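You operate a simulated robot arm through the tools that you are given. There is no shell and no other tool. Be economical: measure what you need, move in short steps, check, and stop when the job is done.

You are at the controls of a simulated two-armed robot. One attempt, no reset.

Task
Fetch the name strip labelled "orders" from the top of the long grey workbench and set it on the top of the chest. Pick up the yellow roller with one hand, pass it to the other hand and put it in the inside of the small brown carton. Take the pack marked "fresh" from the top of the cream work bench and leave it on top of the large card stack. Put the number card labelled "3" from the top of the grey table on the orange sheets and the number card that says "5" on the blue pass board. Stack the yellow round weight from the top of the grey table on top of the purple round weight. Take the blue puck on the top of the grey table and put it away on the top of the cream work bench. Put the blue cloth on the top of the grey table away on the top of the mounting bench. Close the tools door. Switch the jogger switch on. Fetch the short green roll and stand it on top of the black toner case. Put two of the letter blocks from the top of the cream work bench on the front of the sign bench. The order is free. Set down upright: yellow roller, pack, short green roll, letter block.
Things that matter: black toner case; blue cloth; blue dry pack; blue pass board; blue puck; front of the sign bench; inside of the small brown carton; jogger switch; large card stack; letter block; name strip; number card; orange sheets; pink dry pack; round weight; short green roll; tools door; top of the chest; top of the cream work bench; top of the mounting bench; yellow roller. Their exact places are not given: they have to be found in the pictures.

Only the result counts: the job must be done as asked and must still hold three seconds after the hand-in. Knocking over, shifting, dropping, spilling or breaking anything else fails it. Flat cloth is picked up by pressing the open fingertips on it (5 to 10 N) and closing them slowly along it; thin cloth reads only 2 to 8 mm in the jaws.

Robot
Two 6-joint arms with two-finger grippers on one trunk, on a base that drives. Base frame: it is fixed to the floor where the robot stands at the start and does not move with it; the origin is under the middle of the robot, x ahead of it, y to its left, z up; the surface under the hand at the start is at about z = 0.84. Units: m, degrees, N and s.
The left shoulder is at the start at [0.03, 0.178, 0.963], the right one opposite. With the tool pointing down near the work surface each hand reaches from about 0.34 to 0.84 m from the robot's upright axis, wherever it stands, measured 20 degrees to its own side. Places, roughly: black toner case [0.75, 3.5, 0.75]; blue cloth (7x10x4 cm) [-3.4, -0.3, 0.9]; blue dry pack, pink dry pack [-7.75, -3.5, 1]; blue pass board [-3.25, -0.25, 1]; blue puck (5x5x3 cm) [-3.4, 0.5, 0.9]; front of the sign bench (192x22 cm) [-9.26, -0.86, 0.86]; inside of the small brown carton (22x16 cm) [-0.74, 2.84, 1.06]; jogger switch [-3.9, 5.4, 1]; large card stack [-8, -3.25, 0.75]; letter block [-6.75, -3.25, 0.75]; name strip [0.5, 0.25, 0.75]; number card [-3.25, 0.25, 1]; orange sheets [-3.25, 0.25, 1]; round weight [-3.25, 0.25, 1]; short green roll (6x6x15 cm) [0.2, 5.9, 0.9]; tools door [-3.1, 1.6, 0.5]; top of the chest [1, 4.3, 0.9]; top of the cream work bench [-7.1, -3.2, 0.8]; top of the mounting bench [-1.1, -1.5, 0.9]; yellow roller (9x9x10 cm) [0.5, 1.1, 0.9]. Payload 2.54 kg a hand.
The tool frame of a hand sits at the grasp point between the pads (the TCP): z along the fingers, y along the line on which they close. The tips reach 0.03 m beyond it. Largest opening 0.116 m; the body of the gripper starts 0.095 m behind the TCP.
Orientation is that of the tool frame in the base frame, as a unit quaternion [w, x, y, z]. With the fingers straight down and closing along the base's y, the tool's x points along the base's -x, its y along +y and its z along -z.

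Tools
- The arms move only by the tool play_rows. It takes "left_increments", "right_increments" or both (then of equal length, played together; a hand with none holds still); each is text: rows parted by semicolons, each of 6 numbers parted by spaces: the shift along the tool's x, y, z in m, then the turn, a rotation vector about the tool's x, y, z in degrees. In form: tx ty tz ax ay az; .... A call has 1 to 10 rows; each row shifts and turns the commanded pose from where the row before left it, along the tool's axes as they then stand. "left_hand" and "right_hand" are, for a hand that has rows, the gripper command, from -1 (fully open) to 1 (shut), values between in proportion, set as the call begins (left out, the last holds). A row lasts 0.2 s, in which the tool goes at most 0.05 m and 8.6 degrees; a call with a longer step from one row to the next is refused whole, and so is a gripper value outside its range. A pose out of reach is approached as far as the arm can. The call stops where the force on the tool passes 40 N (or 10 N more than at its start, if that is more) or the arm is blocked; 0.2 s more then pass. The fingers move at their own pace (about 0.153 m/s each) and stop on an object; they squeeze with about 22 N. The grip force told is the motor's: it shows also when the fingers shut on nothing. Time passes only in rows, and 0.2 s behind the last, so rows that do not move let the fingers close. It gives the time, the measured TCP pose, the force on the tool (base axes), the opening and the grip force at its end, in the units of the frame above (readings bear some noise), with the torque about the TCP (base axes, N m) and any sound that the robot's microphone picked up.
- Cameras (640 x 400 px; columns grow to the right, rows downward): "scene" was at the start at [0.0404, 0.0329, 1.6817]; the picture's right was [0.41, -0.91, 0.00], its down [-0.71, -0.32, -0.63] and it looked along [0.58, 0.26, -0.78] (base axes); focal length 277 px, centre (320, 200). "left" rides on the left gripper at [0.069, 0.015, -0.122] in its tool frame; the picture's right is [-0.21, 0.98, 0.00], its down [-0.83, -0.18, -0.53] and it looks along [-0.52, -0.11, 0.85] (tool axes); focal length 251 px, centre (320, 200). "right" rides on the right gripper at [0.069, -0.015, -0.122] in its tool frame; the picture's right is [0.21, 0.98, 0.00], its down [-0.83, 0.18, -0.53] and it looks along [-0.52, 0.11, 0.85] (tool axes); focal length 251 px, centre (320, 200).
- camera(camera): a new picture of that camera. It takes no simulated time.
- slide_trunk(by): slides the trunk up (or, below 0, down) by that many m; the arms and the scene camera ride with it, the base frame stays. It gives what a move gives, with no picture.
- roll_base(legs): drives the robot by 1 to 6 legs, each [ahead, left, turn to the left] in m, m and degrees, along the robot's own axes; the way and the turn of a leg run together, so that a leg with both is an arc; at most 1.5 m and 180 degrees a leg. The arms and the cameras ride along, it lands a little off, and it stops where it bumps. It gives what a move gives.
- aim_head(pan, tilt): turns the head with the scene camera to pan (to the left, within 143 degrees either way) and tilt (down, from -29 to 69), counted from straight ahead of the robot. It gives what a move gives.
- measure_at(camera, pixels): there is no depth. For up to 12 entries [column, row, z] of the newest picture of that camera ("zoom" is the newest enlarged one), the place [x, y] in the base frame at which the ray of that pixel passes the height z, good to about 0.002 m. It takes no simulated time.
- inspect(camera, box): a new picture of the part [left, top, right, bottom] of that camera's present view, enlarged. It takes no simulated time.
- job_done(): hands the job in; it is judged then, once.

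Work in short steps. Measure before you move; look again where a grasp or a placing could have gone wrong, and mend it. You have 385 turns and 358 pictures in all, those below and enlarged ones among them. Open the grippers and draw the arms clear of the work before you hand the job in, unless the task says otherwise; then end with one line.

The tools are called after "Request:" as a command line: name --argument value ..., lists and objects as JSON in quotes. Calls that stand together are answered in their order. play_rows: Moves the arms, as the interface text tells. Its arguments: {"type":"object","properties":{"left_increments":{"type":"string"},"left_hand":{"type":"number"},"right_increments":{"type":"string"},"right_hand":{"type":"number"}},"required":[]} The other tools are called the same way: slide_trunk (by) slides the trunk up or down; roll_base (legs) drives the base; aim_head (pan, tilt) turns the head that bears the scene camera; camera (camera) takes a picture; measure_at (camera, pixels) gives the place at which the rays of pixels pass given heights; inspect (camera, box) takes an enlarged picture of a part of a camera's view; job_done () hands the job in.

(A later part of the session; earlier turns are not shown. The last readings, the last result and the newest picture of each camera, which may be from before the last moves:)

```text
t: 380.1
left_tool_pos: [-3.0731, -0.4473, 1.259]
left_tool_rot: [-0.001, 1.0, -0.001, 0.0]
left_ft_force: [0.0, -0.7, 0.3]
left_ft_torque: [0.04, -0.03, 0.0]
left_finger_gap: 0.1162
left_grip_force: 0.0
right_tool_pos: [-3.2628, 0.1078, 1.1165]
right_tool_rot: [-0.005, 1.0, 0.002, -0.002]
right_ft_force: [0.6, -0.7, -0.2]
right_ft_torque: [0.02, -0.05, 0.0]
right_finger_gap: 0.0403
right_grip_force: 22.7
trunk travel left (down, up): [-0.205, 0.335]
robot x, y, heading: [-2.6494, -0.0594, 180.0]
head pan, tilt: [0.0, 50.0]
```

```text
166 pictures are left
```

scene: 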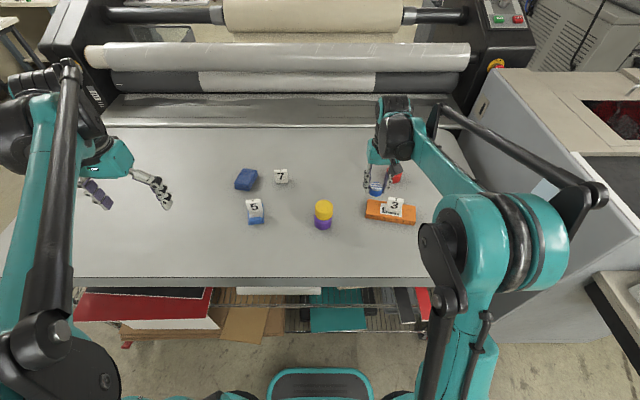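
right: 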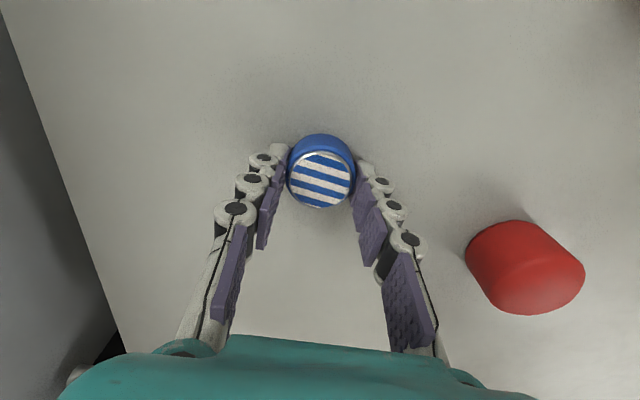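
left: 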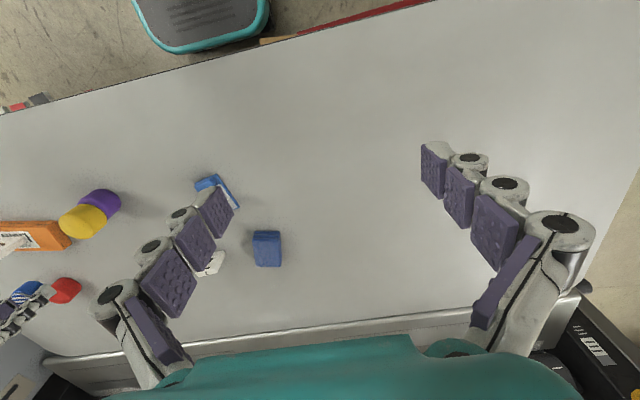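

Request:
play_rows --left_increments "-0.0393 -0.0251 0 0 0 0;-0.0393 -0.0251 0 0 0 0;-0.0393 -0.0251 0 0 0 0;-0.0393 -0.0251 0 0 0 0;-0.0393 -0.0251 0 0 0 0;-0.0393 -0.0251 0 0 0 0;-0.0393 -0.0251 0 0 0 0;-0.0393 -0.0251 0 0 0 0;0 0 0 0 0 8;0 0 0 0 0 8"

Request:
play_rows --left_increments "0 0 0.045 0 0 0;0 0 0.045 0 0 0;0 0 0.045 0 0 0;0 0 0.03 0 0 0;0 0 0 0 0 0"

Request:
camera --camera "left"

Request:
camera --camera "scene"

```text
t: 382.3
left_tool_pos: [-3.3687, -0.2585, 1.2597]
left_tool_rot: [0.001, 0.99, -0.14, -0.001]
left_ft_force: [0.6, 0.3, 0.0]
left_ft_torque: [-0.04, -0.03, -0.01]
left_finger_gap: 0.116
left_grip_force: 0.0
left hand out of reach, approached as far as the arm can: row 8
right_tool_pos: [-3.2635, 0.1093, 1.1176]
right_tool_rot: [-0.005, 1.0, 0.002, -0.002]
right_ft_force: [-0.9, 0.9, -0.6]
right_ft_torque: [-0.01, -0.02, 0.01]
right_finger_gap: 0.0403
right_grip_force: 21.7
trunk travel left (down, up): [-0.205, 0.335]
robot x, y, heading: [-2.6549, -0.0591, 180.2]
head pan, tilt: [0.0, 50.0]
```

```text
t: 383.5
left_tool_pos: [-3.3666, -0.2593, 1.0948]
left_tool_rot: [0.0, 0.99, -0.139, -0.002]
left_ft_force: [0.4, -0.2, 0.7]
left_ft_torque: [0.02, -0.01, -0.02]
left_finger_gap: 0.1163
left_grip_force: 0.0
right_tool_pos: [-3.2619, 0.1086, 1.1179]
right_tool_rot: [-0.004, 1.0, 0.002, -0.003]
right_ft_force: [0.1, -0.2, -0.1]
right_ft_torque: [-0.02, 0.01, -0.01]
right_finger_gap: 0.0402
right_grip_force: 22.0
trunk travel left (down, up): [-0.205, 0.335]
robot x, y, heading: [-2.6575, -0.0551, -180.1]
head pan, tilt: [0.0, 50.0]
```

```text
165 pictures are left
```

left: 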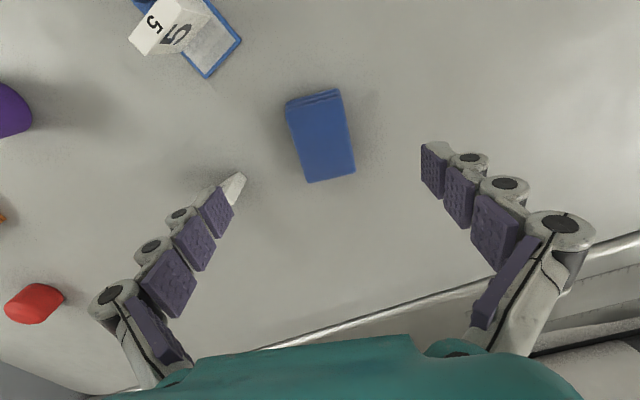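

```text
164 pictures are left
```

scene: 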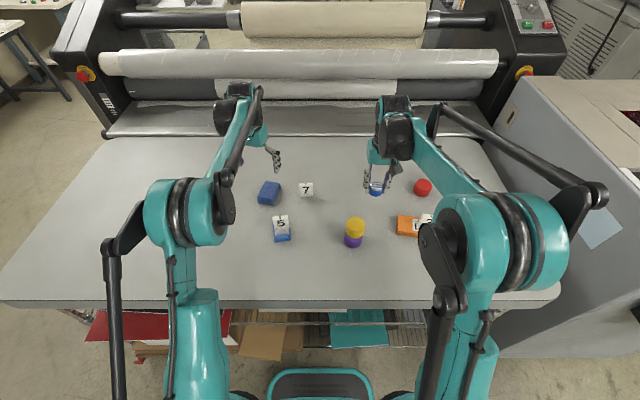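

Request:
measure_at --camera "left" --pixels '[[287, 108, 0.95], [340, 95, 0.95], [355, 172, 0.95], [307, 183, 0.95], [236, 178, 0.96], [240, 190, 0.96]]'

Request:
inspect --camera "scene" --box '[230, 160, 340, 250]'

Request:
measure_at --camera "zoom" --pixels '[[207, 121, 0.95], [290, 130, 0.95], [247, 263, 0.92], [370, 128, 0.97], [437, 126, 0.97], [377, 207, 0.915], [440, 203, 0.915]]'

```text
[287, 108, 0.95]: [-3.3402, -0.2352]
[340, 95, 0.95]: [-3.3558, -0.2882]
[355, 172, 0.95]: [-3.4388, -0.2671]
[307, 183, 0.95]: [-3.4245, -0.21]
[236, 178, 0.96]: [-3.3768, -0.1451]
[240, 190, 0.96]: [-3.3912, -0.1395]
```

```text
4.44 times, centred on (285, 205) of scene
```

zoom: 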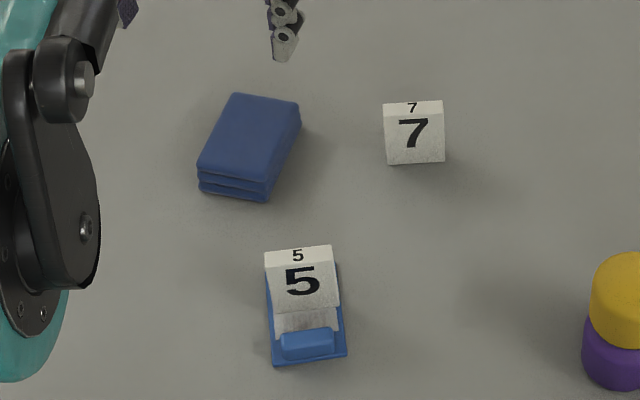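

```text
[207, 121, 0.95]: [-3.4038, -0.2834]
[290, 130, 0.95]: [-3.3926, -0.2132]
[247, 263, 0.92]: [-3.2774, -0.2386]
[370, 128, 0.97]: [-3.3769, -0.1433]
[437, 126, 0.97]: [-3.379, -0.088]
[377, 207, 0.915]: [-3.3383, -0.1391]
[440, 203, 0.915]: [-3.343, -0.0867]
```

Cloth centre (−3.390,−0.250), yaw −16°; card 7 is clear if I open only 8 cm. Lower onto it.

Request:
play_rows --left_increments "0 0 0.045 0 0 0;-0.0125 -0.0012 0.03 0 0 0;-0.0126 -0.0012 0.02 0 0 0;0 0 0 0 0 0" --left_hand -0.4

Request:
camera --camera "left"

```text
t: 384.5
left_tool_pos: [-3.3914, -0.2502, 0.9987]
left_tool_rot: [0.001, 0.99, -0.14, -0.001]
left_ft_force: [0.1, 0.3, 0.3]
left_ft_torque: [0.02, -0.01, -0.02]
left_finger_gap: 0.0813
left_grip_force: 0.1
right_tool_pos: [-3.2624, 0.1091, 1.1187]
right_tool_rot: [-0.004, 1.0, 0.003, -0.002]
right_ft_force: [-0.2, -0.1, 0.8]
right_ft_torque: [0.01, 0.04, 0.0]
right_finger_gap: 0.0404
right_grip_force: 22.0
trunk travel left (down, up): [-0.205, 0.335]
robot x, y, heading: [-2.6564, -0.0585, -179.9]
head pan, tilt: [0.0, 50.0]
```

```text
162 pictures are left
```

left: 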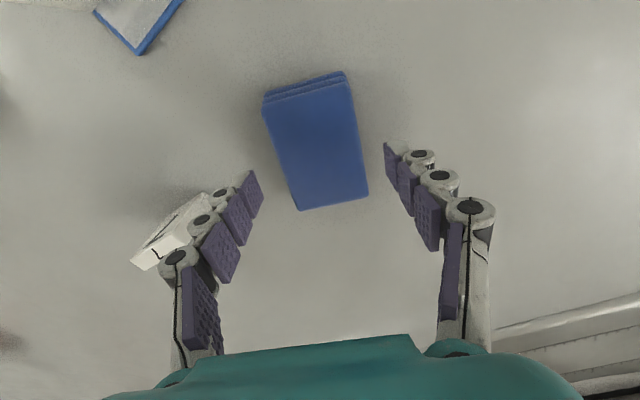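

Request:
play_rows --left_increments "0.008 0 0.015 0 0 0;0 0 0.015 0 0 0;0 0 0.013 0 0 0;0 0 0 0 0 0"

Request:
play_rows --left_increments "0 0 0 0 0 0;0 0 0 0 0 0;0 0 0 0 0 0;0 0 0 0 0 0" --left_hand 1

Request:
camera --camera "left"

```text
t: 385.5
left_tool_pos: [-3.3847, -0.2523, 0.9567]
left_tool_rot: [0.0, 0.99, -0.139, -0.001]
left_ft_force: [0.4, 0.5, 0.5]
left_ft_torque: [0.0, 0.02, 0.02]
left_finger_gap: 0.0812
left_grip_force: 0.1
right_tool_pos: [-3.2629, 0.1094, 1.1176]
right_tool_rot: [-0.005, 1.0, 0.002, -0.001]
right_ft_force: [0.5, 0.2, -0.5]
right_ft_torque: [-0.01, 0.0, 0.0]
right_finger_gap: 0.0405
right_grip_force: 21.5
trunk travel left (down, up): [-0.205, 0.335]
robot x, y, heading: [-2.6556, -0.0583, 179.9]
head pan, tilt: [0.0, 50.0]
```

```text
t: 386.5
left_tool_pos: [-3.3834, -0.2522, 0.9572]
left_tool_rot: [0.0, 0.99, -0.139, -0.002]
left_ft_force: [0.8, 0.7, 1.4]
left_ft_torque: [0.04, -0.07, 0.06]
left_finger_gap: 0.0615
left_grip_force: 22.0
right_tool_pos: [-3.2618, 0.1087, 1.1173]
right_tool_rot: [-0.004, 1.0, 0.001, -0.002]
right_ft_force: [0.2, -0.1, -0.6]
right_ft_torque: [0.01, -0.03, -0.04]
right_finger_gap: 0.0402
right_grip_force: 22.0
trunk travel left (down, up): [-0.205, 0.335]
robot x, y, heading: [-2.6541, -0.0584, 179.8]
head pan, tilt: [0.0, 50.0]
```

```text
161 pictures are left
```

left: 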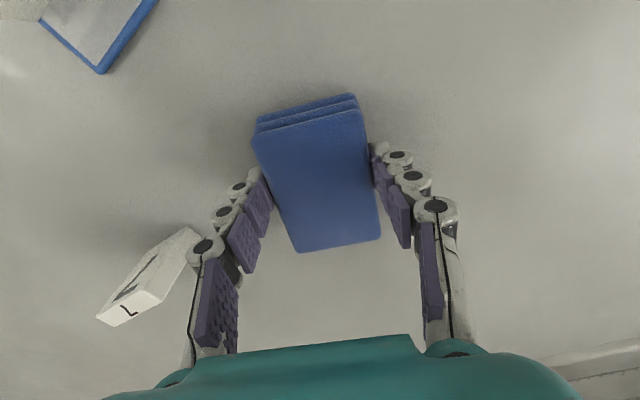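

Cloth is a firm block, gripped at 61 mm. Lift both straight up.

Request:
play_rows --left_increments "0 0 -0.02 0 0 0;0 0 -0.03 0 0 0;0 0 -0.045 0 0 0;0 0 -0.045 0 0 0;0 0 0 0 0 0"

Request:
camera --camera "left"

Request:
camera --camera "scene"

```text
t: 387.7
left_tool_pos: [-3.3835, -0.2516, 1.0962]
left_tool_rot: [0.001, 0.99, -0.139, -0.001]
left_ft_force: [-0.5, 0.4, -0.7]
left_ft_torque: [0.0, -0.01, 0.01]
left_finger_gap: 0.0613
left_grip_force: 21.9
right_tool_pos: [-3.2627, 0.108, 1.1178]
right_tool_rot: [-0.005, 1.0, 0.001, -0.002]
right_ft_force: [0.5, 0.2, -1.1]
right_ft_torque: [0.01, -0.03, -0.01]
right_finger_gap: 0.0403
right_grip_force: 21.6
trunk travel left (down, up): [-0.205, 0.335]
robot x, y, heading: [-2.651, -0.0562, 179.9]
head pan, tilt: [0.0, 50.0]
```

```text
160 pictures are left
```

left: 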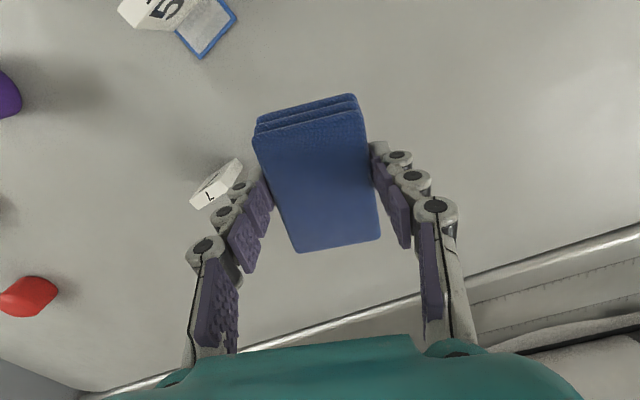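

```text
159 pictures are left
```

scene: 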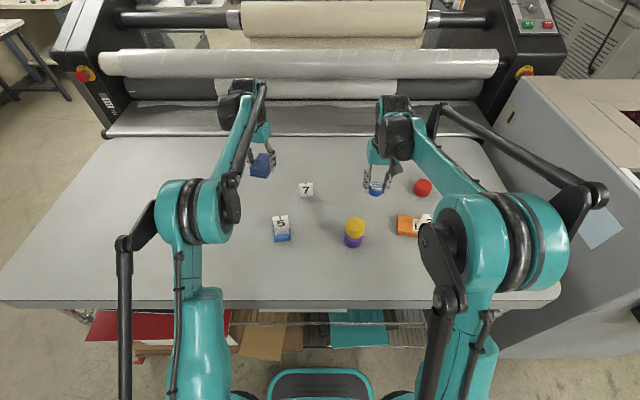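

Both items held. Retract the hands, back off and turn left toward the mounting bench (−1.1,−1.5).

Request:
play_rows --left_increments "0.035 0 -0.03 0 0 0;0.035 0 -0.03 0 0 0;0.035 0 -0.03 0 0 0;0.045 0 0 0 0 0;0.045 0 0 0 0 0;0.045 0 0 0 0 0" --right_increments "0.035 0 -0.03 0 0 0;0.035 0 -0.03 0 0 0;0.035 0 -0.02 0 0 0;0.035 0 0 0 0 0;0 0 0 0 0 0;0 0 0 0 0 0"

Request:
roll_base --legs '[[-0.6, 0, 0], [0, 0, 120]]'

Request:
aim_head --pan 0 --tilt 28

Request:
camera --camera "scene"

```text
t: 389.1
left_tool_pos: [-3.1501, -0.319, 1.188]
left_tool_rot: [0.001, 0.99, -0.139, -0.003]
left_ft_force: [1.7, 0.5, 0.3]
left_ft_torque: [0.01, 0.08, 0.04]
left_finger_gap: 0.0612
left_grip_force: 22.2
right_tool_pos: [-3.1191, 0.1077, 1.1984]
right_tool_rot: [-0.005, 1.0, 0.002, -0.002]
right_ft_force: [1.5, 0.4, -0.9]
right_ft_torque: [-0.04, 0.06, -0.04]
right_finger_gap: 0.0407
right_grip_force: 22.5
trunk travel left (down, up): [-0.205, 0.335]
robot x, y, heading: [-2.6536, -0.0611, 180.0]
head pan, tilt: [0.0, 50.0]
```

```text
t: 397.5
left_tool_pos: [-1.5802, -0.3613, 1.1871]
left_tool_rot: [0.001, 0.615, 0.788, -0.001]
left_ft_force: [-0.5, 0.1, -1.4]
left_ft_torque: [-0.02, -0.04, 0.0]
left_finger_gap: 0.061
left_grip_force: 22.1
right_tool_pos: [-1.9648, -0.5476, 1.1968]
right_tool_rot: [-0.001, 0.498, 0.867, -0.005]
right_ft_force: [0.6, -0.6, -0.7]
right_ft_torque: [0.0, 0.02, 0.01]
right_finger_gap: 0.0404
right_grip_force: 22.0
trunk travel left (down, up): [-0.205, 0.335]
robot x, y, heading: [-2.051, -0.0611, -60.0]
head pan, tilt: [0.0, 50.0]
```

```text
t: 398.4
left_tool_pos: [-1.5798, -0.3596, 1.1864]
left_tool_rot: [0.001, 0.616, 0.788, 0.0]
left_ft_force: [-0.3, -0.2, -0.2]
left_ft_torque: [0.01, 0.02, 0.01]
left_finger_gap: 0.0609
left_grip_force: 21.8
right_tool_pos: [-1.9651, -0.5488, 1.1974]
right_tool_rot: [-0.001, 0.498, 0.867, -0.004]
right_ft_force: [0.2, -0.3, -1.4]
right_ft_torque: [0.03, 0.0, 0.0]
right_finger_gap: 0.0403
right_grip_force: 21.5
trunk travel left (down, up): [-0.205, 0.335]
robot x, y, heading: [-2.0526, -0.0601, -60.0]
head pan, tilt: [0.0, 28.0]
```

```text
158 pictures are left
```

scene: 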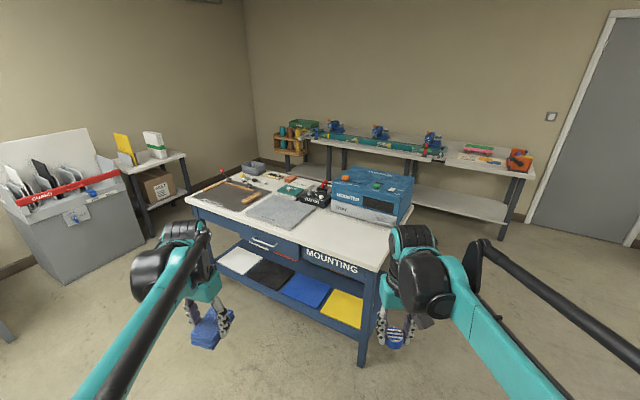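

Request:
measure_at --camera "scene" --pixels '[[188, 200, 0.9], [385, 270, 0.9], [330, 228, 0.9], [365, 240, 0.9], [345, 245, 0.9], [302, 222, 0.9], [410, 225, 0.9], [360, 365, 0], [270, 165, 0.9]]'

Request:
inspect --camera "scene" --box '[180, 150, 440, 300]'

```text
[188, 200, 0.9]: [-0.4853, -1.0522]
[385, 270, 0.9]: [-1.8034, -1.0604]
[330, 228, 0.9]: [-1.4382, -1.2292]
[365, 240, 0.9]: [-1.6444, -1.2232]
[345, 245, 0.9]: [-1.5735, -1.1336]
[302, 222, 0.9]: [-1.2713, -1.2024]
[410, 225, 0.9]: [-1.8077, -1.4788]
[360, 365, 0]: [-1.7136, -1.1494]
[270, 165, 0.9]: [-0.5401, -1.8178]
```

```text
2.46 times, centred on (310, 225) of scene
```

zoom: 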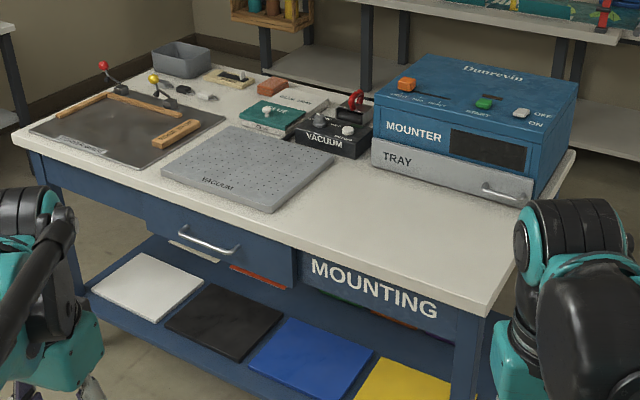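

Free spot in front of the MOUNTER: about (−1.50,−1.17). Turn to −90° and approach.

Request:
roll_base --legs '[[0, 0, -30], [0, 0.37, 0], [0.42, 0, 0]]'

Request:
aim_head --pan 10 --tilt 48

Request:
camera --camera "scene"

Request:
camera --camera "left"

```text
t: 404.4
left_tool_pos: [-1.4141, -0.9753, 1.1869]
left_tool_rot: [0.001, 0.795, 0.607, 0.0]
left_ft_force: [0.1, 0.2, -0.1]
left_ft_torque: [0.05, -0.02, 0.02]
left_finger_gap: 0.061
left_grip_force: 22.1
right_tool_pos: [-1.8411, -0.9489, 1.1965]
right_tool_rot: [-0.003, 0.702, 0.712, -0.004]
right_ft_force: [0.6, -0.3, -0.7]
right_ft_torque: [0.02, -0.01, 0.02]
right_finger_gap: 0.0402
right_grip_force: 21.9
trunk travel left (down, up): [-0.205, 0.335]
robot x, y, heading: [-1.6802, -0.4789, -89.3]
head pan, tilt: [0.0, 28.0]
```

```text
t: 405.2
left_tool_pos: [-1.4149, -0.974, 1.1867]
left_tool_rot: [0.001, 0.795, 0.606, 0.0]
left_ft_force: [-0.4, 0.3, -0.4]
left_ft_torque: [0.03, 0.01, 0.01]
left_finger_gap: 0.0614
left_grip_force: 22.2
right_tool_pos: [-1.8421, -0.9499, 1.1964]
right_tool_rot: [-0.002, 0.702, 0.712, -0.005]
right_ft_force: [0.0, 0.3, -0.4]
right_ft_torque: [0.01, 0.02, 0.03]
right_finger_gap: 0.0401
right_grip_force: 22.0
trunk travel left (down, up): [-0.205, 0.335]
robot x, y, heading: [-1.6809, -0.4824, -89.4]
head pan, tilt: [10.0, 48.0]
```

```text
156 pictures are left
```

scene: 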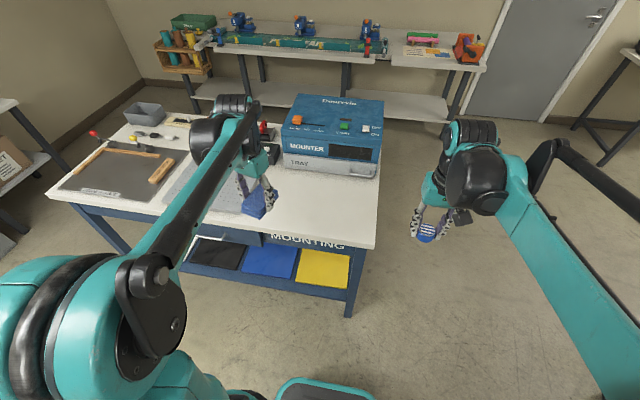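

```text
155 pictures are left
```

left: 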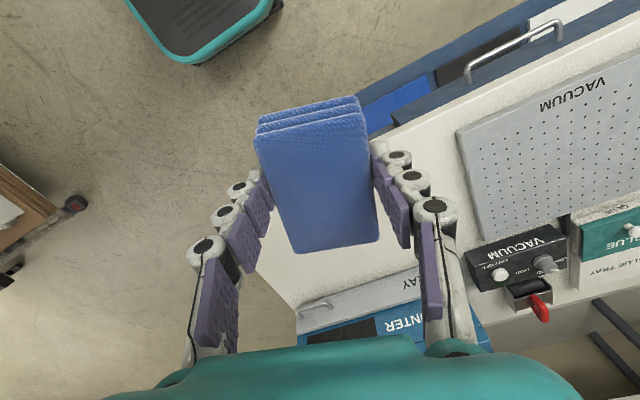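

Request:
measure_at --camera "scene" --pixels '[[377, 179, 0.85], [377, 179, 0.9], [377, 179, 0.95], [377, 247, 0.85], [377, 247, 0.9], [377, 247, 0.95], [281, 177, 0.9]]'

Request:
measure_at --camera "left" --pixels '[[298, 312, 0.85], [298, 312, 0.9], [298, 312, 0.95], [458, 130, 0.9], [480, 240, 0.9]]'

Request:
inspect --camera "left" --box '[240, 200, 480, 360]'

```text
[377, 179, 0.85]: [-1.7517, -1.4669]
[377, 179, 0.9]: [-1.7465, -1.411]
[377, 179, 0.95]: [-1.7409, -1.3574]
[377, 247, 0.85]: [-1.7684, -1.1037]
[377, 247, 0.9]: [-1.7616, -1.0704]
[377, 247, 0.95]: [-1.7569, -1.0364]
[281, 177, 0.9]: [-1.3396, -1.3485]
```

```text
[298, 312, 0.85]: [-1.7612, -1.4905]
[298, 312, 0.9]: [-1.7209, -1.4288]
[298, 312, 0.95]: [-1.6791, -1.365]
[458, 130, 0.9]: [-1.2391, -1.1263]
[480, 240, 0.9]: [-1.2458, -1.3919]
```

```text
2.50 times, centred on (360, 280) of left
```

zoom: 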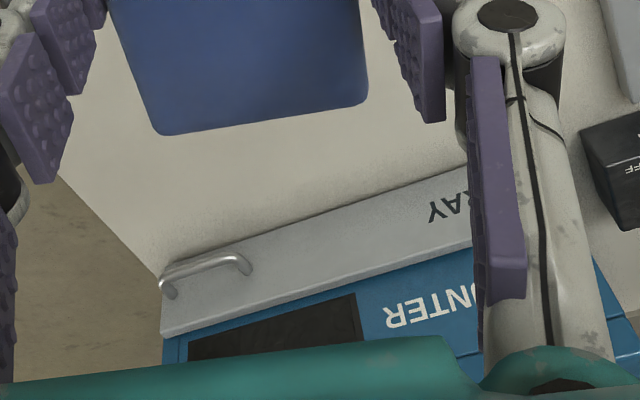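

Free area x −1.25..−1.75, y −1.08..−1.33. Move the cloth over (−1.50,−1.19) and lower part way.

Request:
play_rows --left_increments "-0.046 -0.005 0 0 0 0;-0.046 -0.005 0 0 0 0;-0.046 -0.005 0 0 0 0;-0.046 -0.005 0 0 0 0;-0.046 -0.005 0 0 0 0;0 0 0.045 0 0 0;0 0 0.045 0 0 0;0 0 0.045 0 0 0;0 0 0.045 0 0 0;0 0 0 0 0 0"

Request:
inspect --camera "scene" --box '[200, 120, 400, 290]'

Request:
camera --camera "left"

```text
t: 407.4
left_tool_pos: [-1.4984, -1.1889, 1.0078]
left_tool_rot: [0.001, 0.796, 0.606, 0.0]
left_ft_force: [0.2, -0.4, 0.2]
left_ft_torque: [0.01, 0.01, 0.04]
left_finger_gap: 0.0613
left_grip_force: 22.0
right_tool_pos: [-1.8411, -0.9481, 1.1961]
right_tool_rot: [-0.002, 0.702, 0.712, -0.004]
right_ft_force: [-0.6, 0.7, -0.3]
right_ft_torque: [-0.04, 0.02, 0.0]
right_finger_gap: 0.04
right_grip_force: 21.5
trunk travel left (down, up): [-0.205, 0.335]
robot x, y, heading: [-1.6802, -0.4773, -89.3]
head pan, tilt: [10.0, 48.0]
```

```text
2.35 times, centred on (300, 205) of scene
```

zoom: 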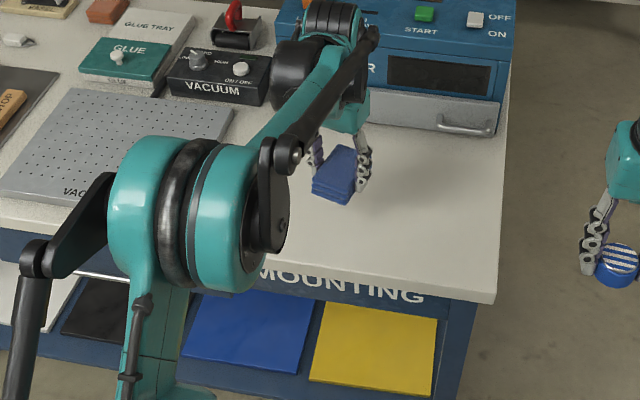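

```text
152 pictures are left
```

left: 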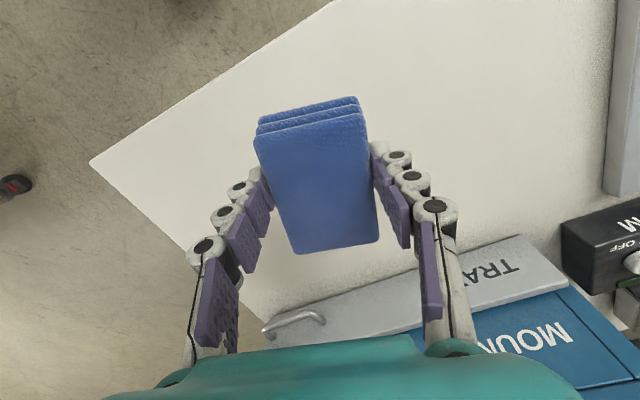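

Request:
play_rows --left_increments "0 0 0.03 0 0 0;0 0 0.025 0 0 0;0 0 0.01 0 0 0;0 0 0.01 0 0 0;0 0 0 0 0 0"

Request:
inspect --camera "scene" --box '[280, 150, 380, 230]'

```text
t: 408.6
left_tool_pos: [-1.4996, -1.1912, 0.9333]
left_tool_rot: [0.001, 0.796, 0.606, 0.0]
left_ft_force: [-0.4, 0.3, -1.1]
left_ft_torque: [0.03, -0.02, 0.0]
left_finger_gap: 0.0612
left_grip_force: 21.5
right_tool_pos: [-1.8407, -0.949, 1.1964]
right_tool_rot: [-0.002, 0.702, 0.712, -0.005]
right_ft_force: [-0.7, -0.4, -0.6]
right_ft_torque: [0.0, -0.05, -0.01]
right_finger_gap: 0.0405
right_grip_force: 22.2
trunk travel left (down, up): [-0.205, 0.335]
robot x, y, heading: [-1.6799, -0.4826, -89.3]
head pan, tilt: [10.0, 48.0]
```

```text
5.00 times, centred on (330, 190) of scene
```

zoom: 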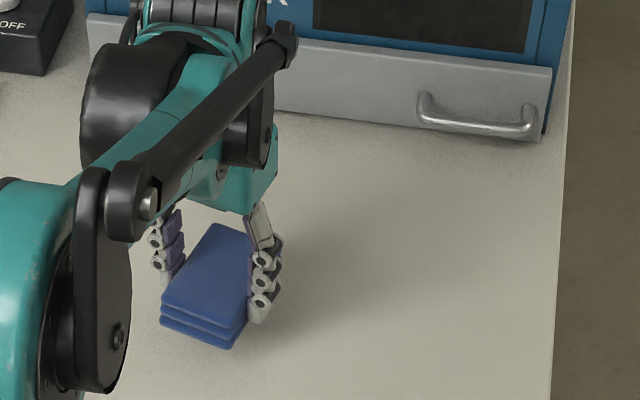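

Request:
play_rows --left_increments "0 0 0.005 0 0 0;0 0 0.005 0 0 0;0 0 0 0 0 0"

Request:
play_rows --left_increments "0 0 0.005 0 0 0;0 0 0.005 0 0 0;0 0 0 0 0 0"

Request:
play_rows --left_increments "0 0 0.004 0 0 0;0 0 0 0 0 0"

```text
t: 409.4
left_tool_pos: [-1.4994, -1.1915, 0.9216]
left_tool_rot: [0.001, 0.795, 0.606, -0.001]
left_ft_force: [-0.1, -0.1, 0.0]
left_ft_torque: [-0.05, -0.03, 0.04]
left_finger_gap: 0.0609
left_grip_force: 21.4
right_tool_pos: [-1.8415, -0.9492, 1.1956]
right_tool_rot: [-0.002, 0.702, 0.712, -0.004]
right_ft_force: [0.2, -0.4, -0.8]
right_ft_torque: [-0.01, 0.0, 0.01]
right_finger_gap: 0.0401
right_grip_force: 21.6
trunk travel left (down, up): [-0.205, 0.335]
robot x, y, heading: [-1.6758, -0.4789, -89.3]
head pan, tilt: [10.0, 48.0]
```

```text
t: 410.2
left_tool_pos: [-1.4989, -1.1908, 0.9121]
left_tool_rot: [0.001, 0.796, 0.606, 0.0]
left_ft_force: [0.1, -0.1, -1.2]
left_ft_torque: [0.02, 0.0, 0.0]
left_finger_gap: 0.0612
left_grip_force: 21.9
right_tool_pos: [-1.8405, -0.9494, 1.1975]
right_tool_rot: [-0.002, 0.703, 0.712, -0.005]
right_ft_force: [0.5, 0.7, -0.4]
right_ft_torque: [0.0, -0.01, 0.0]
right_finger_gap: 0.0403
right_grip_force: 21.8
trunk travel left (down, up): [-0.205, 0.335]
robot x, y, heading: [-1.6767, -0.4778, -89.2]
head pan, tilt: [10.0, 48.0]
```

```text
t: 410.8
left_tool_pos: [-1.4995, -1.1902, 0.9082]
left_tool_rot: [0.002, 0.795, 0.607, -0.001]
left_ft_force: [0.0, -0.1, -0.2]
left_ft_torque: [0.0, 0.0, 0.01]
left_finger_gap: 0.0611
left_grip_force: 22.3
right_tool_pos: [-1.8399, -0.9493, 1.1972]
right_tool_rot: [-0.002, 0.702, 0.712, -0.005]
right_ft_force: [0.2, 0.0, -0.5]
right_ft_torque: [0.0, 0.02, 0.01]
right_finger_gap: 0.0402
right_grip_force: 22.2
trunk travel left (down, up): [-0.205, 0.335]
robot x, y, heading: [-1.6778, -0.4774, -89.4]
head pan, tilt: [10.0, 48.0]
```

Request:
play_rows --left_increments "0 0 0.004 0 0 0;0 0 0.004 0 0 0;0 0 0 0 0 0"

Request:
play_rows --left_increments "0 0 0.004 0 0 0;0 0 0 0 0 0"

Request:
inspect --camera "scene" --box '[280, 150, 380, 230]'

```text
t: 411.6
left_tool_pos: [-1.4983, -1.1904, 0.9001]
left_tool_rot: [0.002, 0.795, 0.606, -0.001]
left_ft_force: [0.5, -0.3, -1.2]
left_ft_torque: [-0.01, 0.0, 0.0]
left_finger_gap: 0.061
left_grip_force: 22.3
right_tool_pos: [-1.8413, -0.9495, 1.1981]
right_tool_rot: [-0.002, 0.702, 0.712, -0.005]
right_ft_force: [0.4, -0.4, -0.9]
right_ft_torque: [0.01, -0.01, -0.02]
right_finger_gap: 0.0403
right_grip_force: 21.6
trunk travel left (down, up): [-0.205, 0.335]
robot x, y, heading: [-1.6791, -0.4755, -89.4]
head pan, tilt: [10.0, 48.0]
```

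```text
t: 412.2
left_tool_pos: [-1.4999, -1.1914, 0.8958]
left_tool_rot: [0.001, 0.795, 0.606, 0.0]
left_ft_force: [0.6, -2.4, 7.8]
left_ft_torque: [-0.09, 0.2, 0.07]
left_finger_gap: 0.0612
left_grip_force: 22.0
right_tool_pos: [-1.8402, -0.9484, 1.1961]
right_tool_rot: [-0.002, 0.703, 0.712, -0.005]
right_ft_force: [-0.6, 0.4, -0.2]
right_ft_torque: [-0.02, 0.02, 0.0]
right_finger_gap: 0.04
right_grip_force: 22.0
trunk travel left (down, up): [-0.205, 0.335]
robot x, y, heading: [-1.6807, -0.4829, -89.4]
head pan, tilt: [10.0, 48.0]
```

```text
5.00 times, centred on (330, 190) of scene
```

zoom: 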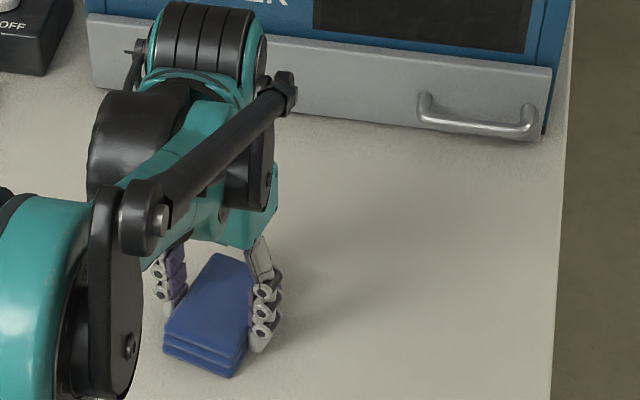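

Contact. Release and rise.

Request:
play_rows --left_increments "0 0 0 0 0 0;0 0 0 0 0 0;0 0 -0.03 0 0 0;0 0 -0.045 0 0 0;0 0 -0.045 0 0 0;0 0 -0.045 0 0 0;0 0 -0.045 0 0 0;0 0 0 0 0 0" --left_hand -0.6

Request:
camera --camera "left"

Request:
inspect --camera "scene" --box '[240, 120, 400, 260]'

```text
t: 414.0
left_tool_pos: [-1.4996, -1.1911, 1.1069]
left_tool_rot: [0.001, 0.795, 0.606, 0.0]
left_ft_force: [0.0, -0.7, -0.5]
left_ft_torque: [-0.01, 0.01, 0.02]
left_finger_gap: 0.0928
left_grip_force: 0.0
right_tool_pos: [-1.8413, -0.9493, 1.1957]
right_tool_rot: [-0.002, 0.702, 0.712, -0.004]
right_ft_force: [0.3, 0.6, 0.6]
right_ft_torque: [0.03, -0.02, 0.01]
right_finger_gap: 0.0401
right_grip_force: 22.4
trunk travel left (down, up): [-0.205, 0.335]
robot x, y, heading: [-1.6803, -0.4828, -89.5]
head pan, tilt: [10.0, 48.0]
```

```text
149 pictures are left
```

left: 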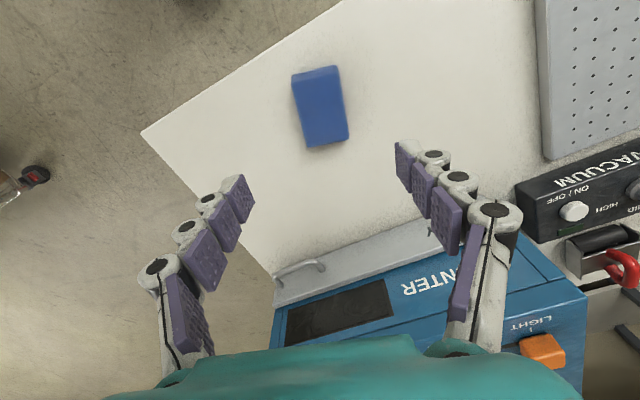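

```text
2.86 times, centred on (320, 190) of scene
```

zoom: 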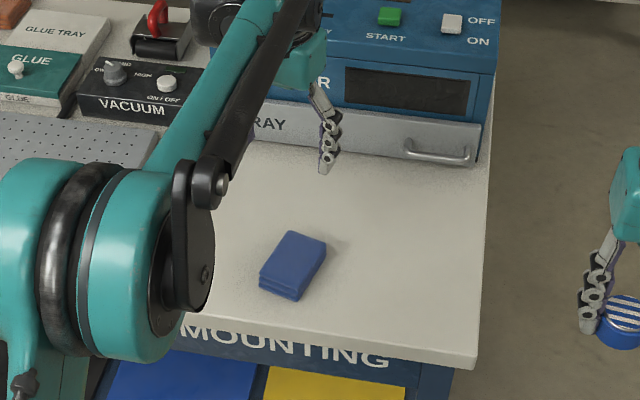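

Cloth is on the mounting bench. Tuck the left hand, back off, turn to face west and look for a route to the cream bench.

Request:
play_rows --left_increments "0.04 0 -0.025 0 0 0;0.04 0 -0.025 0 0 0;0.04 0 -0.025 0 0 0;0.045 0 0 0 0 -8;0.045 0 0 0 0 -8;0 0 0 0 0 0" --left_hand -1

Request:
roll_base --legs '[[-0.35, 0, 0], [0, 0, -90]]'

Request:
aim_head --pan 25 --tilt 18

Request:
camera --camera "scene"

```text
t: 415.4
left_tool_pos: [-1.4479, -0.9888, 1.181]
left_tool_rot: [0.0, 0.703, 0.712, -0.001]
left_ft_force: [-0.8, -0.1, 0.2]
left_ft_torque: [0.07, 0.02, -0.02]
left_finger_gap: 0.116
left_grip_force: 0.1
right_tool_pos: [-1.841, -0.9506, 1.1959]
right_tool_rot: [-0.003, 0.703, 0.712, -0.003]
right_ft_force: [-0.3, -1.1, -0.8]
right_ft_torque: [0.03, 0.0, 0.01]
right_finger_gap: 0.0404
right_grip_force: 22.0
trunk travel left (down, up): [-0.205, 0.335]
robot x, y, heading: [-1.679, -0.4797, -89.6]
head pan, tilt: [10.0, 48.0]
```

```text
t: 421.5
left_tool_pos: [-2.1947, -0.3481, 1.1814]
left_tool_rot: [0.001, 1.0, -0.005, -0.001]
left_ft_force: [0.3, -0.1, -0.7]
left_ft_torque: [-0.02, -0.02, 0.0]
left_finger_gap: 0.1159
left_grip_force: 0.1
right_tool_pos: [-2.149, 0.0449, 1.1954]
right_tool_rot: [-0.005, 1.0, -0.002, -0.003]
right_ft_force: [-0.8, -1.3, -0.3]
right_ft_torque: [0.01, -0.01, 0.03]
right_finger_gap: 0.0403
right_grip_force: 22.4
trunk travel left (down, up): [-0.205, 0.335]
robot x, y, heading: [-1.685, -0.1291, 179.6]
head pan, tilt: [10.0, 48.0]
```

```text
t: 422.5
left_tool_pos: [-2.1933, -0.3483, 1.1811]
left_tool_rot: [0.001, 1.0, -0.003, -0.001]
left_ft_force: [0.0, -1.1, 0.0]
left_ft_torque: [0.01, -0.01, 0.0]
left_finger_gap: 0.1159
left_grip_force: 0.2
right_tool_pos: [-2.1474, 0.0444, 1.1963]
right_tool_rot: [-0.004, 1.0, -0.002, -0.002]
right_ft_force: [-0.9, 0.0, -1.0]
right_ft_torque: [-0.03, 0.0, -0.03]
right_finger_gap: 0.0404
right_grip_force: 22.5
trunk travel left (down, up): [-0.205, 0.335]
robot x, y, heading: [-1.6834, -0.1291, 179.8]
head pan, tilt: [25.0, 18.0]
```

```text
147 pictures are left
```

scene: 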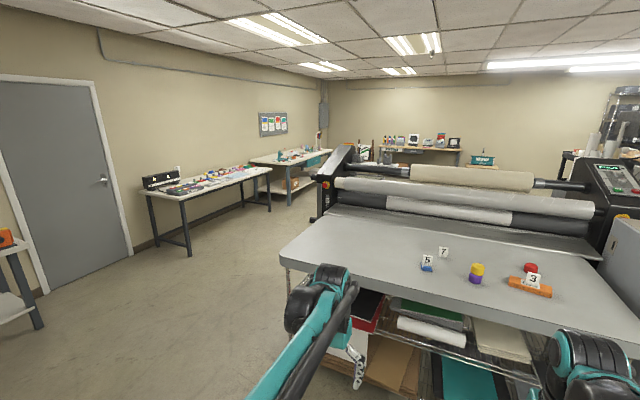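

Request:
measure_at --camera "scene" --pixels '[[190, 255, 0], [270, 211, 0], [148, 247, 0], [145, 195, 0.8], [272, 170, 0.8], [290, 205, 0], [290, 170, 0.8], [330, 152, 0.8], [315, 220, 0], [283, 252, 0.9]]'

Request:
inspect --camera "scene" --box '[130, 90, 350, 260]'

```text
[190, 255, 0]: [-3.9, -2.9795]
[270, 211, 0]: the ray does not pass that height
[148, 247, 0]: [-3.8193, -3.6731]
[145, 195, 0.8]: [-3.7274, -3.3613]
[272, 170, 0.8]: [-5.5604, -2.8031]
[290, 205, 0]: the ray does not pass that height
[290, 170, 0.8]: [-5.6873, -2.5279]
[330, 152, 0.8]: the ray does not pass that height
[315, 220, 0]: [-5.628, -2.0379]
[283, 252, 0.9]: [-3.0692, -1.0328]
```

```text
2.35 times, centred on (240, 175) of scene
```

zoom: 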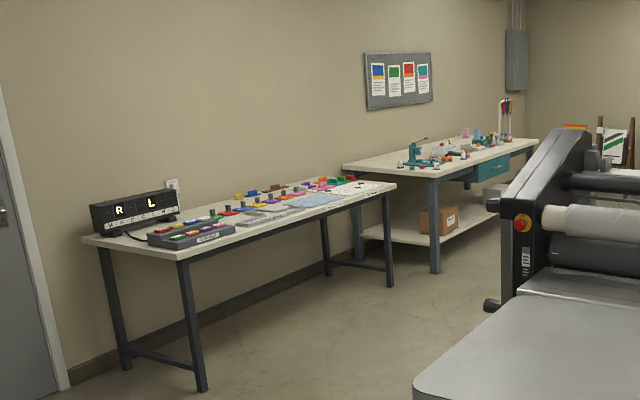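

Route: x −2.35, then south to y≈−1.95, then west between the white table and the laminator.

Request:
roll_base --legs '[[0.65, 0, 0], [0, 1.4, 0], [0, 0.4, 0], [1.5, 0, 0], [1.5, 0, 0]]'

Request:
aim_head --pan 30 --tilt 30

Request:
camera --camera "scene"

```text
t: 448.9
left_tool_pos: [-5.862, -2.1317, 1.1811]
left_tool_rot: [0.002, 1.0, -0.001, -0.001]
left_ft_force: [-0.1, 0.1, -0.6]
left_ft_torque: [-0.01, -0.05, -0.01]
left_finger_gap: 0.116
left_grip_force: 0.0
right_tool_pos: [-5.8166, -1.7386, 1.1967]
right_tool_rot: [-0.005, 1.0, 0.0, -0.001]
right_ft_force: [0.0, 0.5, -1.2]
right_ft_torque: [0.0, -0.02, -0.01]
right_finger_gap: 0.04
right_grip_force: 22.0
trunk travel left (down, up): [-0.205, 0.335]
robot x, y, heading: [-5.3491, -1.9087, 179.7]
head pan, tilt: [25.0, 18.0]
```

```text
t: 449.6
left_tool_pos: [-5.8608, -2.1321, 1.1816]
left_tool_rot: [0.0, 1.0, -0.002, -0.001]
left_ft_force: [0.5, -0.1, -0.1]
left_ft_torque: [-0.04, 0.0, 0.01]
left_finger_gap: 0.1161
left_grip_force: 0.0
right_tool_pos: [-5.8171, -1.7398, 1.1974]
right_tool_rot: [-0.005, 1.0, -0.001, -0.002]
right_ft_force: [0.2, 0.4, 0.0]
right_ft_torque: [0.03, -0.02, 0.0]
right_finger_gap: 0.0402
right_grip_force: 22.2
trunk travel left (down, up): [-0.205, 0.335]
robot x, y, heading: [-5.3501, -1.9093, 179.9]
head pan, tilt: [30.0, 30.0]
```

```text
145 pictures are left
```

scene: 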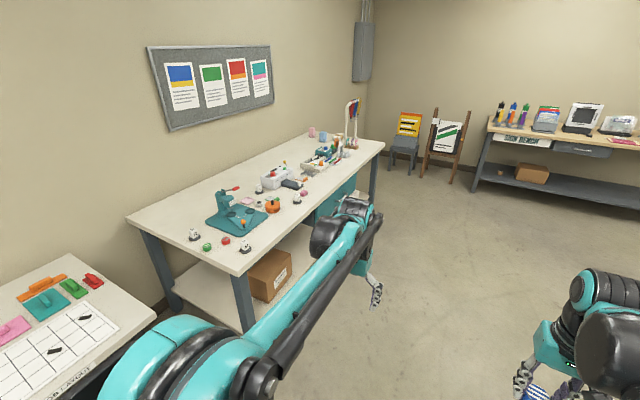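

Request:
inspect --camera "scene" --box '[180, 90, 390, 270]'

Request:
measure_at --camera "scene" --pixels '[[240, 270, 0.85], [130, 215, 0.85], [382, 150, 0.85], [320, 175, 0.85], [242, 330, 0], [485, 190, 0], [490, 130, 0.8]]'

```text
2.22 times, centred on (285, 180) of scene
```

zoom: 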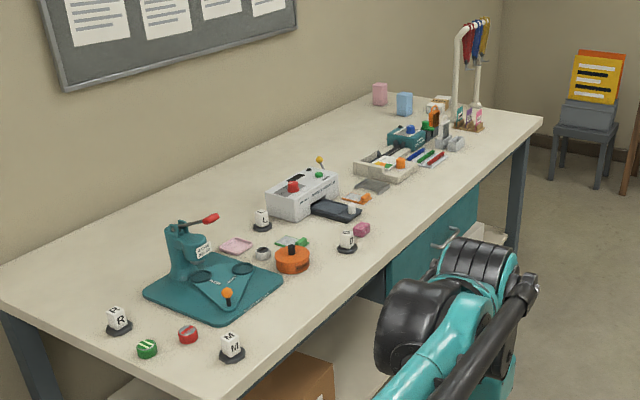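

```text
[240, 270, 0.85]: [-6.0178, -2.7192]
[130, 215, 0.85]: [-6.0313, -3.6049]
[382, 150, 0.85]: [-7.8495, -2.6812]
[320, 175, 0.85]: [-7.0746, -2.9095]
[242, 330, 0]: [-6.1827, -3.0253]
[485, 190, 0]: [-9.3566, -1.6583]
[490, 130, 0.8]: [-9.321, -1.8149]
```

Cream bench: front y≈−2.7, x −6.02..−7.85. Drive alongside and face it (heading −90°).

Request:
roll_base --legs '[[1.05, 0, 0], [0, 0, 90], [0.12, 0, 0]]'

Request:
aim_head --pan 0 --tilt 42

Request:
camera --camera "scene"

Request:
inspect --camera "scene" --box '[160, 80, 440, 260]'

```text
t: 459.8
left_tool_pos: [-6.1916, -2.5381, 1.1801]
left_tool_rot: [0.001, 0.711, 0.703, 0.0]
left_ft_force: [-0.4, -0.2, -0.6]
left_ft_torque: [0.03, 0.01, -0.01]
left_finger_gap: 0.1161
left_grip_force: 0.1
right_tool_pos: [-6.5822, -2.4919, 1.1958]
right_tool_rot: [-0.001, 0.71, 0.704, -0.004]
right_ft_force: [0.3, 0.1, 0.5]
right_ft_torque: [0.05, 0.01, -0.01]
right_finger_gap: 0.0403
right_grip_force: 21.7
trunk travel left (down, up): [-0.205, 0.335]
robot x, y, heading: [-6.4092, -2.0243, -90.8]
head pan, tilt: [30.0, 30.0]
```

```text
t: 460.7
left_tool_pos: [-6.1911, -2.538, 1.1804]
left_tool_rot: [0.001, 0.711, 0.703, 0.001]
left_ft_force: [0.1, -1.1, 0.4]
left_ft_torque: [-0.02, 0.02, -0.02]
left_finger_gap: 0.1161
left_grip_force: 0.1
right_tool_pos: [-6.5819, -2.4915, 1.1965]
right_tool_rot: [-0.002, 0.709, 0.705, -0.004]
right_ft_force: [0.5, -0.7, -0.6]
right_ft_torque: [0.05, 0.03, -0.02]
right_finger_gap: 0.0403
right_grip_force: 21.9
trunk travel left (down, up): [-0.205, 0.335]
robot x, y, heading: [-6.4121, -2.0252, -90.6]
head pan, tilt: [0.0, 42.0]
```

```text
143 pictures are left
```

scene: 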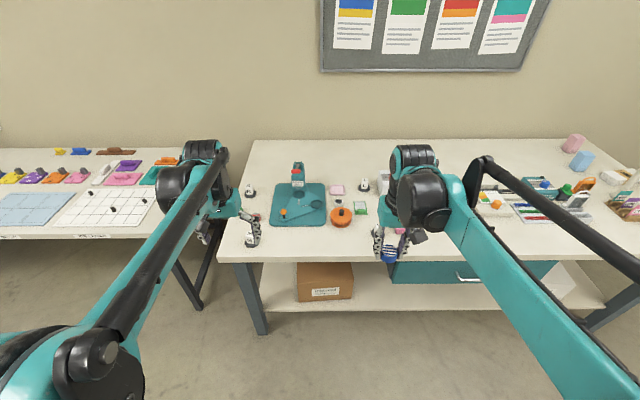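

```text
2.22 times, centred on (300, 170) of scene
```

zoom: 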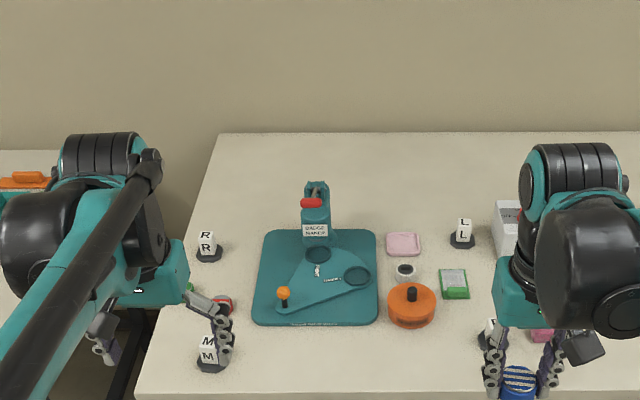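

Request:
measure_at --camera "zoom" --pixels '[[310, 355, 0.85], [210, 370, 0.85], [252, 325, 0.85], [378, 325, 0.85], [300, 395, 0.85], [412, 325, 0.85], [135, 395, 0.85], [208, 260, 0.85], [463, 247, 0.85]]'

```text
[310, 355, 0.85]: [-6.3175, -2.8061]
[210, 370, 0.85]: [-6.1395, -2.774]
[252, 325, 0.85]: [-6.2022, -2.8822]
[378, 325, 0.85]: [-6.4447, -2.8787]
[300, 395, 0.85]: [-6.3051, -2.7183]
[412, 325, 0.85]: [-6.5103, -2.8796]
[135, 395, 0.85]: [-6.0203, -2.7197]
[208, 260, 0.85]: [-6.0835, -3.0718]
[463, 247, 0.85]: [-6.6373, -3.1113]
```

Puck spot (−6.33,−2.80) in front of the badge maker. Move the base 0.12 m ahead and carry the puck there.

Request:
roll_base --legs '[[0.12, 0, 0.7]]'

Request:
play_rows --right_increments "-0.027 0.036 0 0 0 0;-0.027 0.036 0 0 0 0;-0.027 0.036 0 0 0 0;-0.027 0.036 0 0 0 0;-0.027 0.036 0 0 0 0;-0.027 0.036 0 0 0 0;-0.027 0.036 0.02 0 0 0;0 0 0.045 0 0 0;0 0 0.045 0 0 0;0 0 0.045 0 0 0"

Request:
camera --camera "right"

Request:
inspect --camera "scene" --box '[200, 140, 400, 290]'

```text
t: 461.9
left_tool_pos: [-6.1847, -2.6547, 1.1814]
left_tool_rot: [0.002, 0.707, 0.707, -0.001]
left_ft_force: [-0.6, -0.9, -0.1]
left_ft_torque: [0.03, -0.04, 0.01]
left_finger_gap: 0.116
left_grip_force: 0.0
right_tool_pos: [-6.5782, -2.6124, 1.1965]
right_tool_rot: [-0.002, 0.705, 0.709, -0.004]
right_ft_force: [0.3, -0.5, -1.3]
right_ft_torque: [0.01, 0.01, 0.0]
right_finger_gap: 0.0402
right_grip_force: 22.3
trunk travel left (down, up): [-0.205, 0.335]
robot x, y, heading: [-6.4135, -2.1434, -90.0]
head pan, tilt: [0.0, 42.0]
```

```text
t: 464.1
left_tool_pos: [-6.186, -2.6527, 1.1809]
left_tool_rot: [0.002, 0.706, 0.708, 0.0]
left_ft_force: [0.4, 0.7, -0.3]
left_ft_torque: [-0.01, 0.0, 0.02]
left_finger_gap: 0.1158
left_grip_force: 0.0
right_tool_pos: [-6.3253, -2.799, 1.0396]
right_tool_rot: [-0.002, 0.704, 0.71, -0.004]
right_ft_force: [-0.5, 0.1, -0.4]
right_ft_torque: [0.02, 0.02, -0.01]
right_finger_gap: 0.0402
right_grip_force: 22.0
trunk travel left (down, up): [-0.205, 0.335]
robot x, y, heading: [-6.4122, -2.1448, -89.9]
head pan, tilt: [0.0, 42.0]
```

```text
141 pictures are left
```

right: 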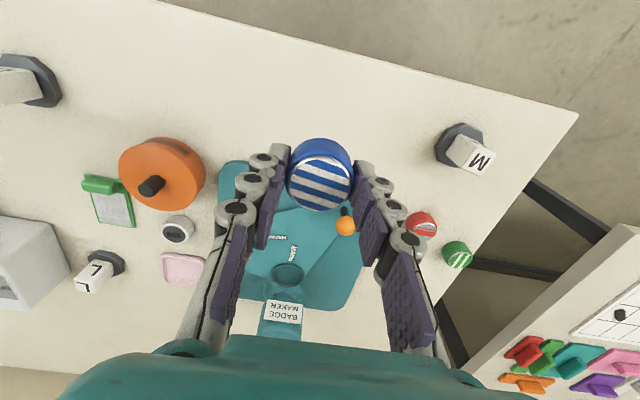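

```text
2.67 times, centred on (300, 215) of scene
```

zoom: 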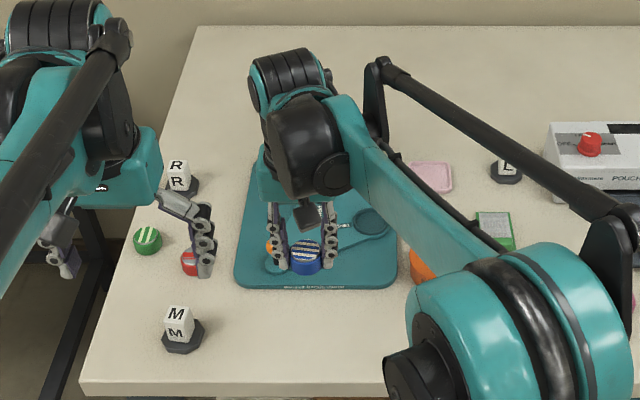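

Request:
measure_at --camera "right" --pixels '[[225, 163, 0.86], [355, 195, 0.86], [162, 5, 0.85], [575, 113, 0.85], [455, 150, 0.86], [415, 215, 0.88]]'

Request:
measure_at --camera "zoom" --pixels '[[236, 285, 0.86], [397, 285, 0.86], [80, 380, 0.83], [80, 380, 0.87]]'

```text
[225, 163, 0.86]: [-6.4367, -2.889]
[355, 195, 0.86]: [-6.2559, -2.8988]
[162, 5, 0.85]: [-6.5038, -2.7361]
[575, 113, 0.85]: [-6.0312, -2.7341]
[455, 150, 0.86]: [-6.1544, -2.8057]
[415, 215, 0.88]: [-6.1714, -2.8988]
```

```text
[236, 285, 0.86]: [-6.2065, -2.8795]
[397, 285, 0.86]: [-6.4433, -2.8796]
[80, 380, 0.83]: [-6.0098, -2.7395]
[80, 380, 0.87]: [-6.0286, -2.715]
```

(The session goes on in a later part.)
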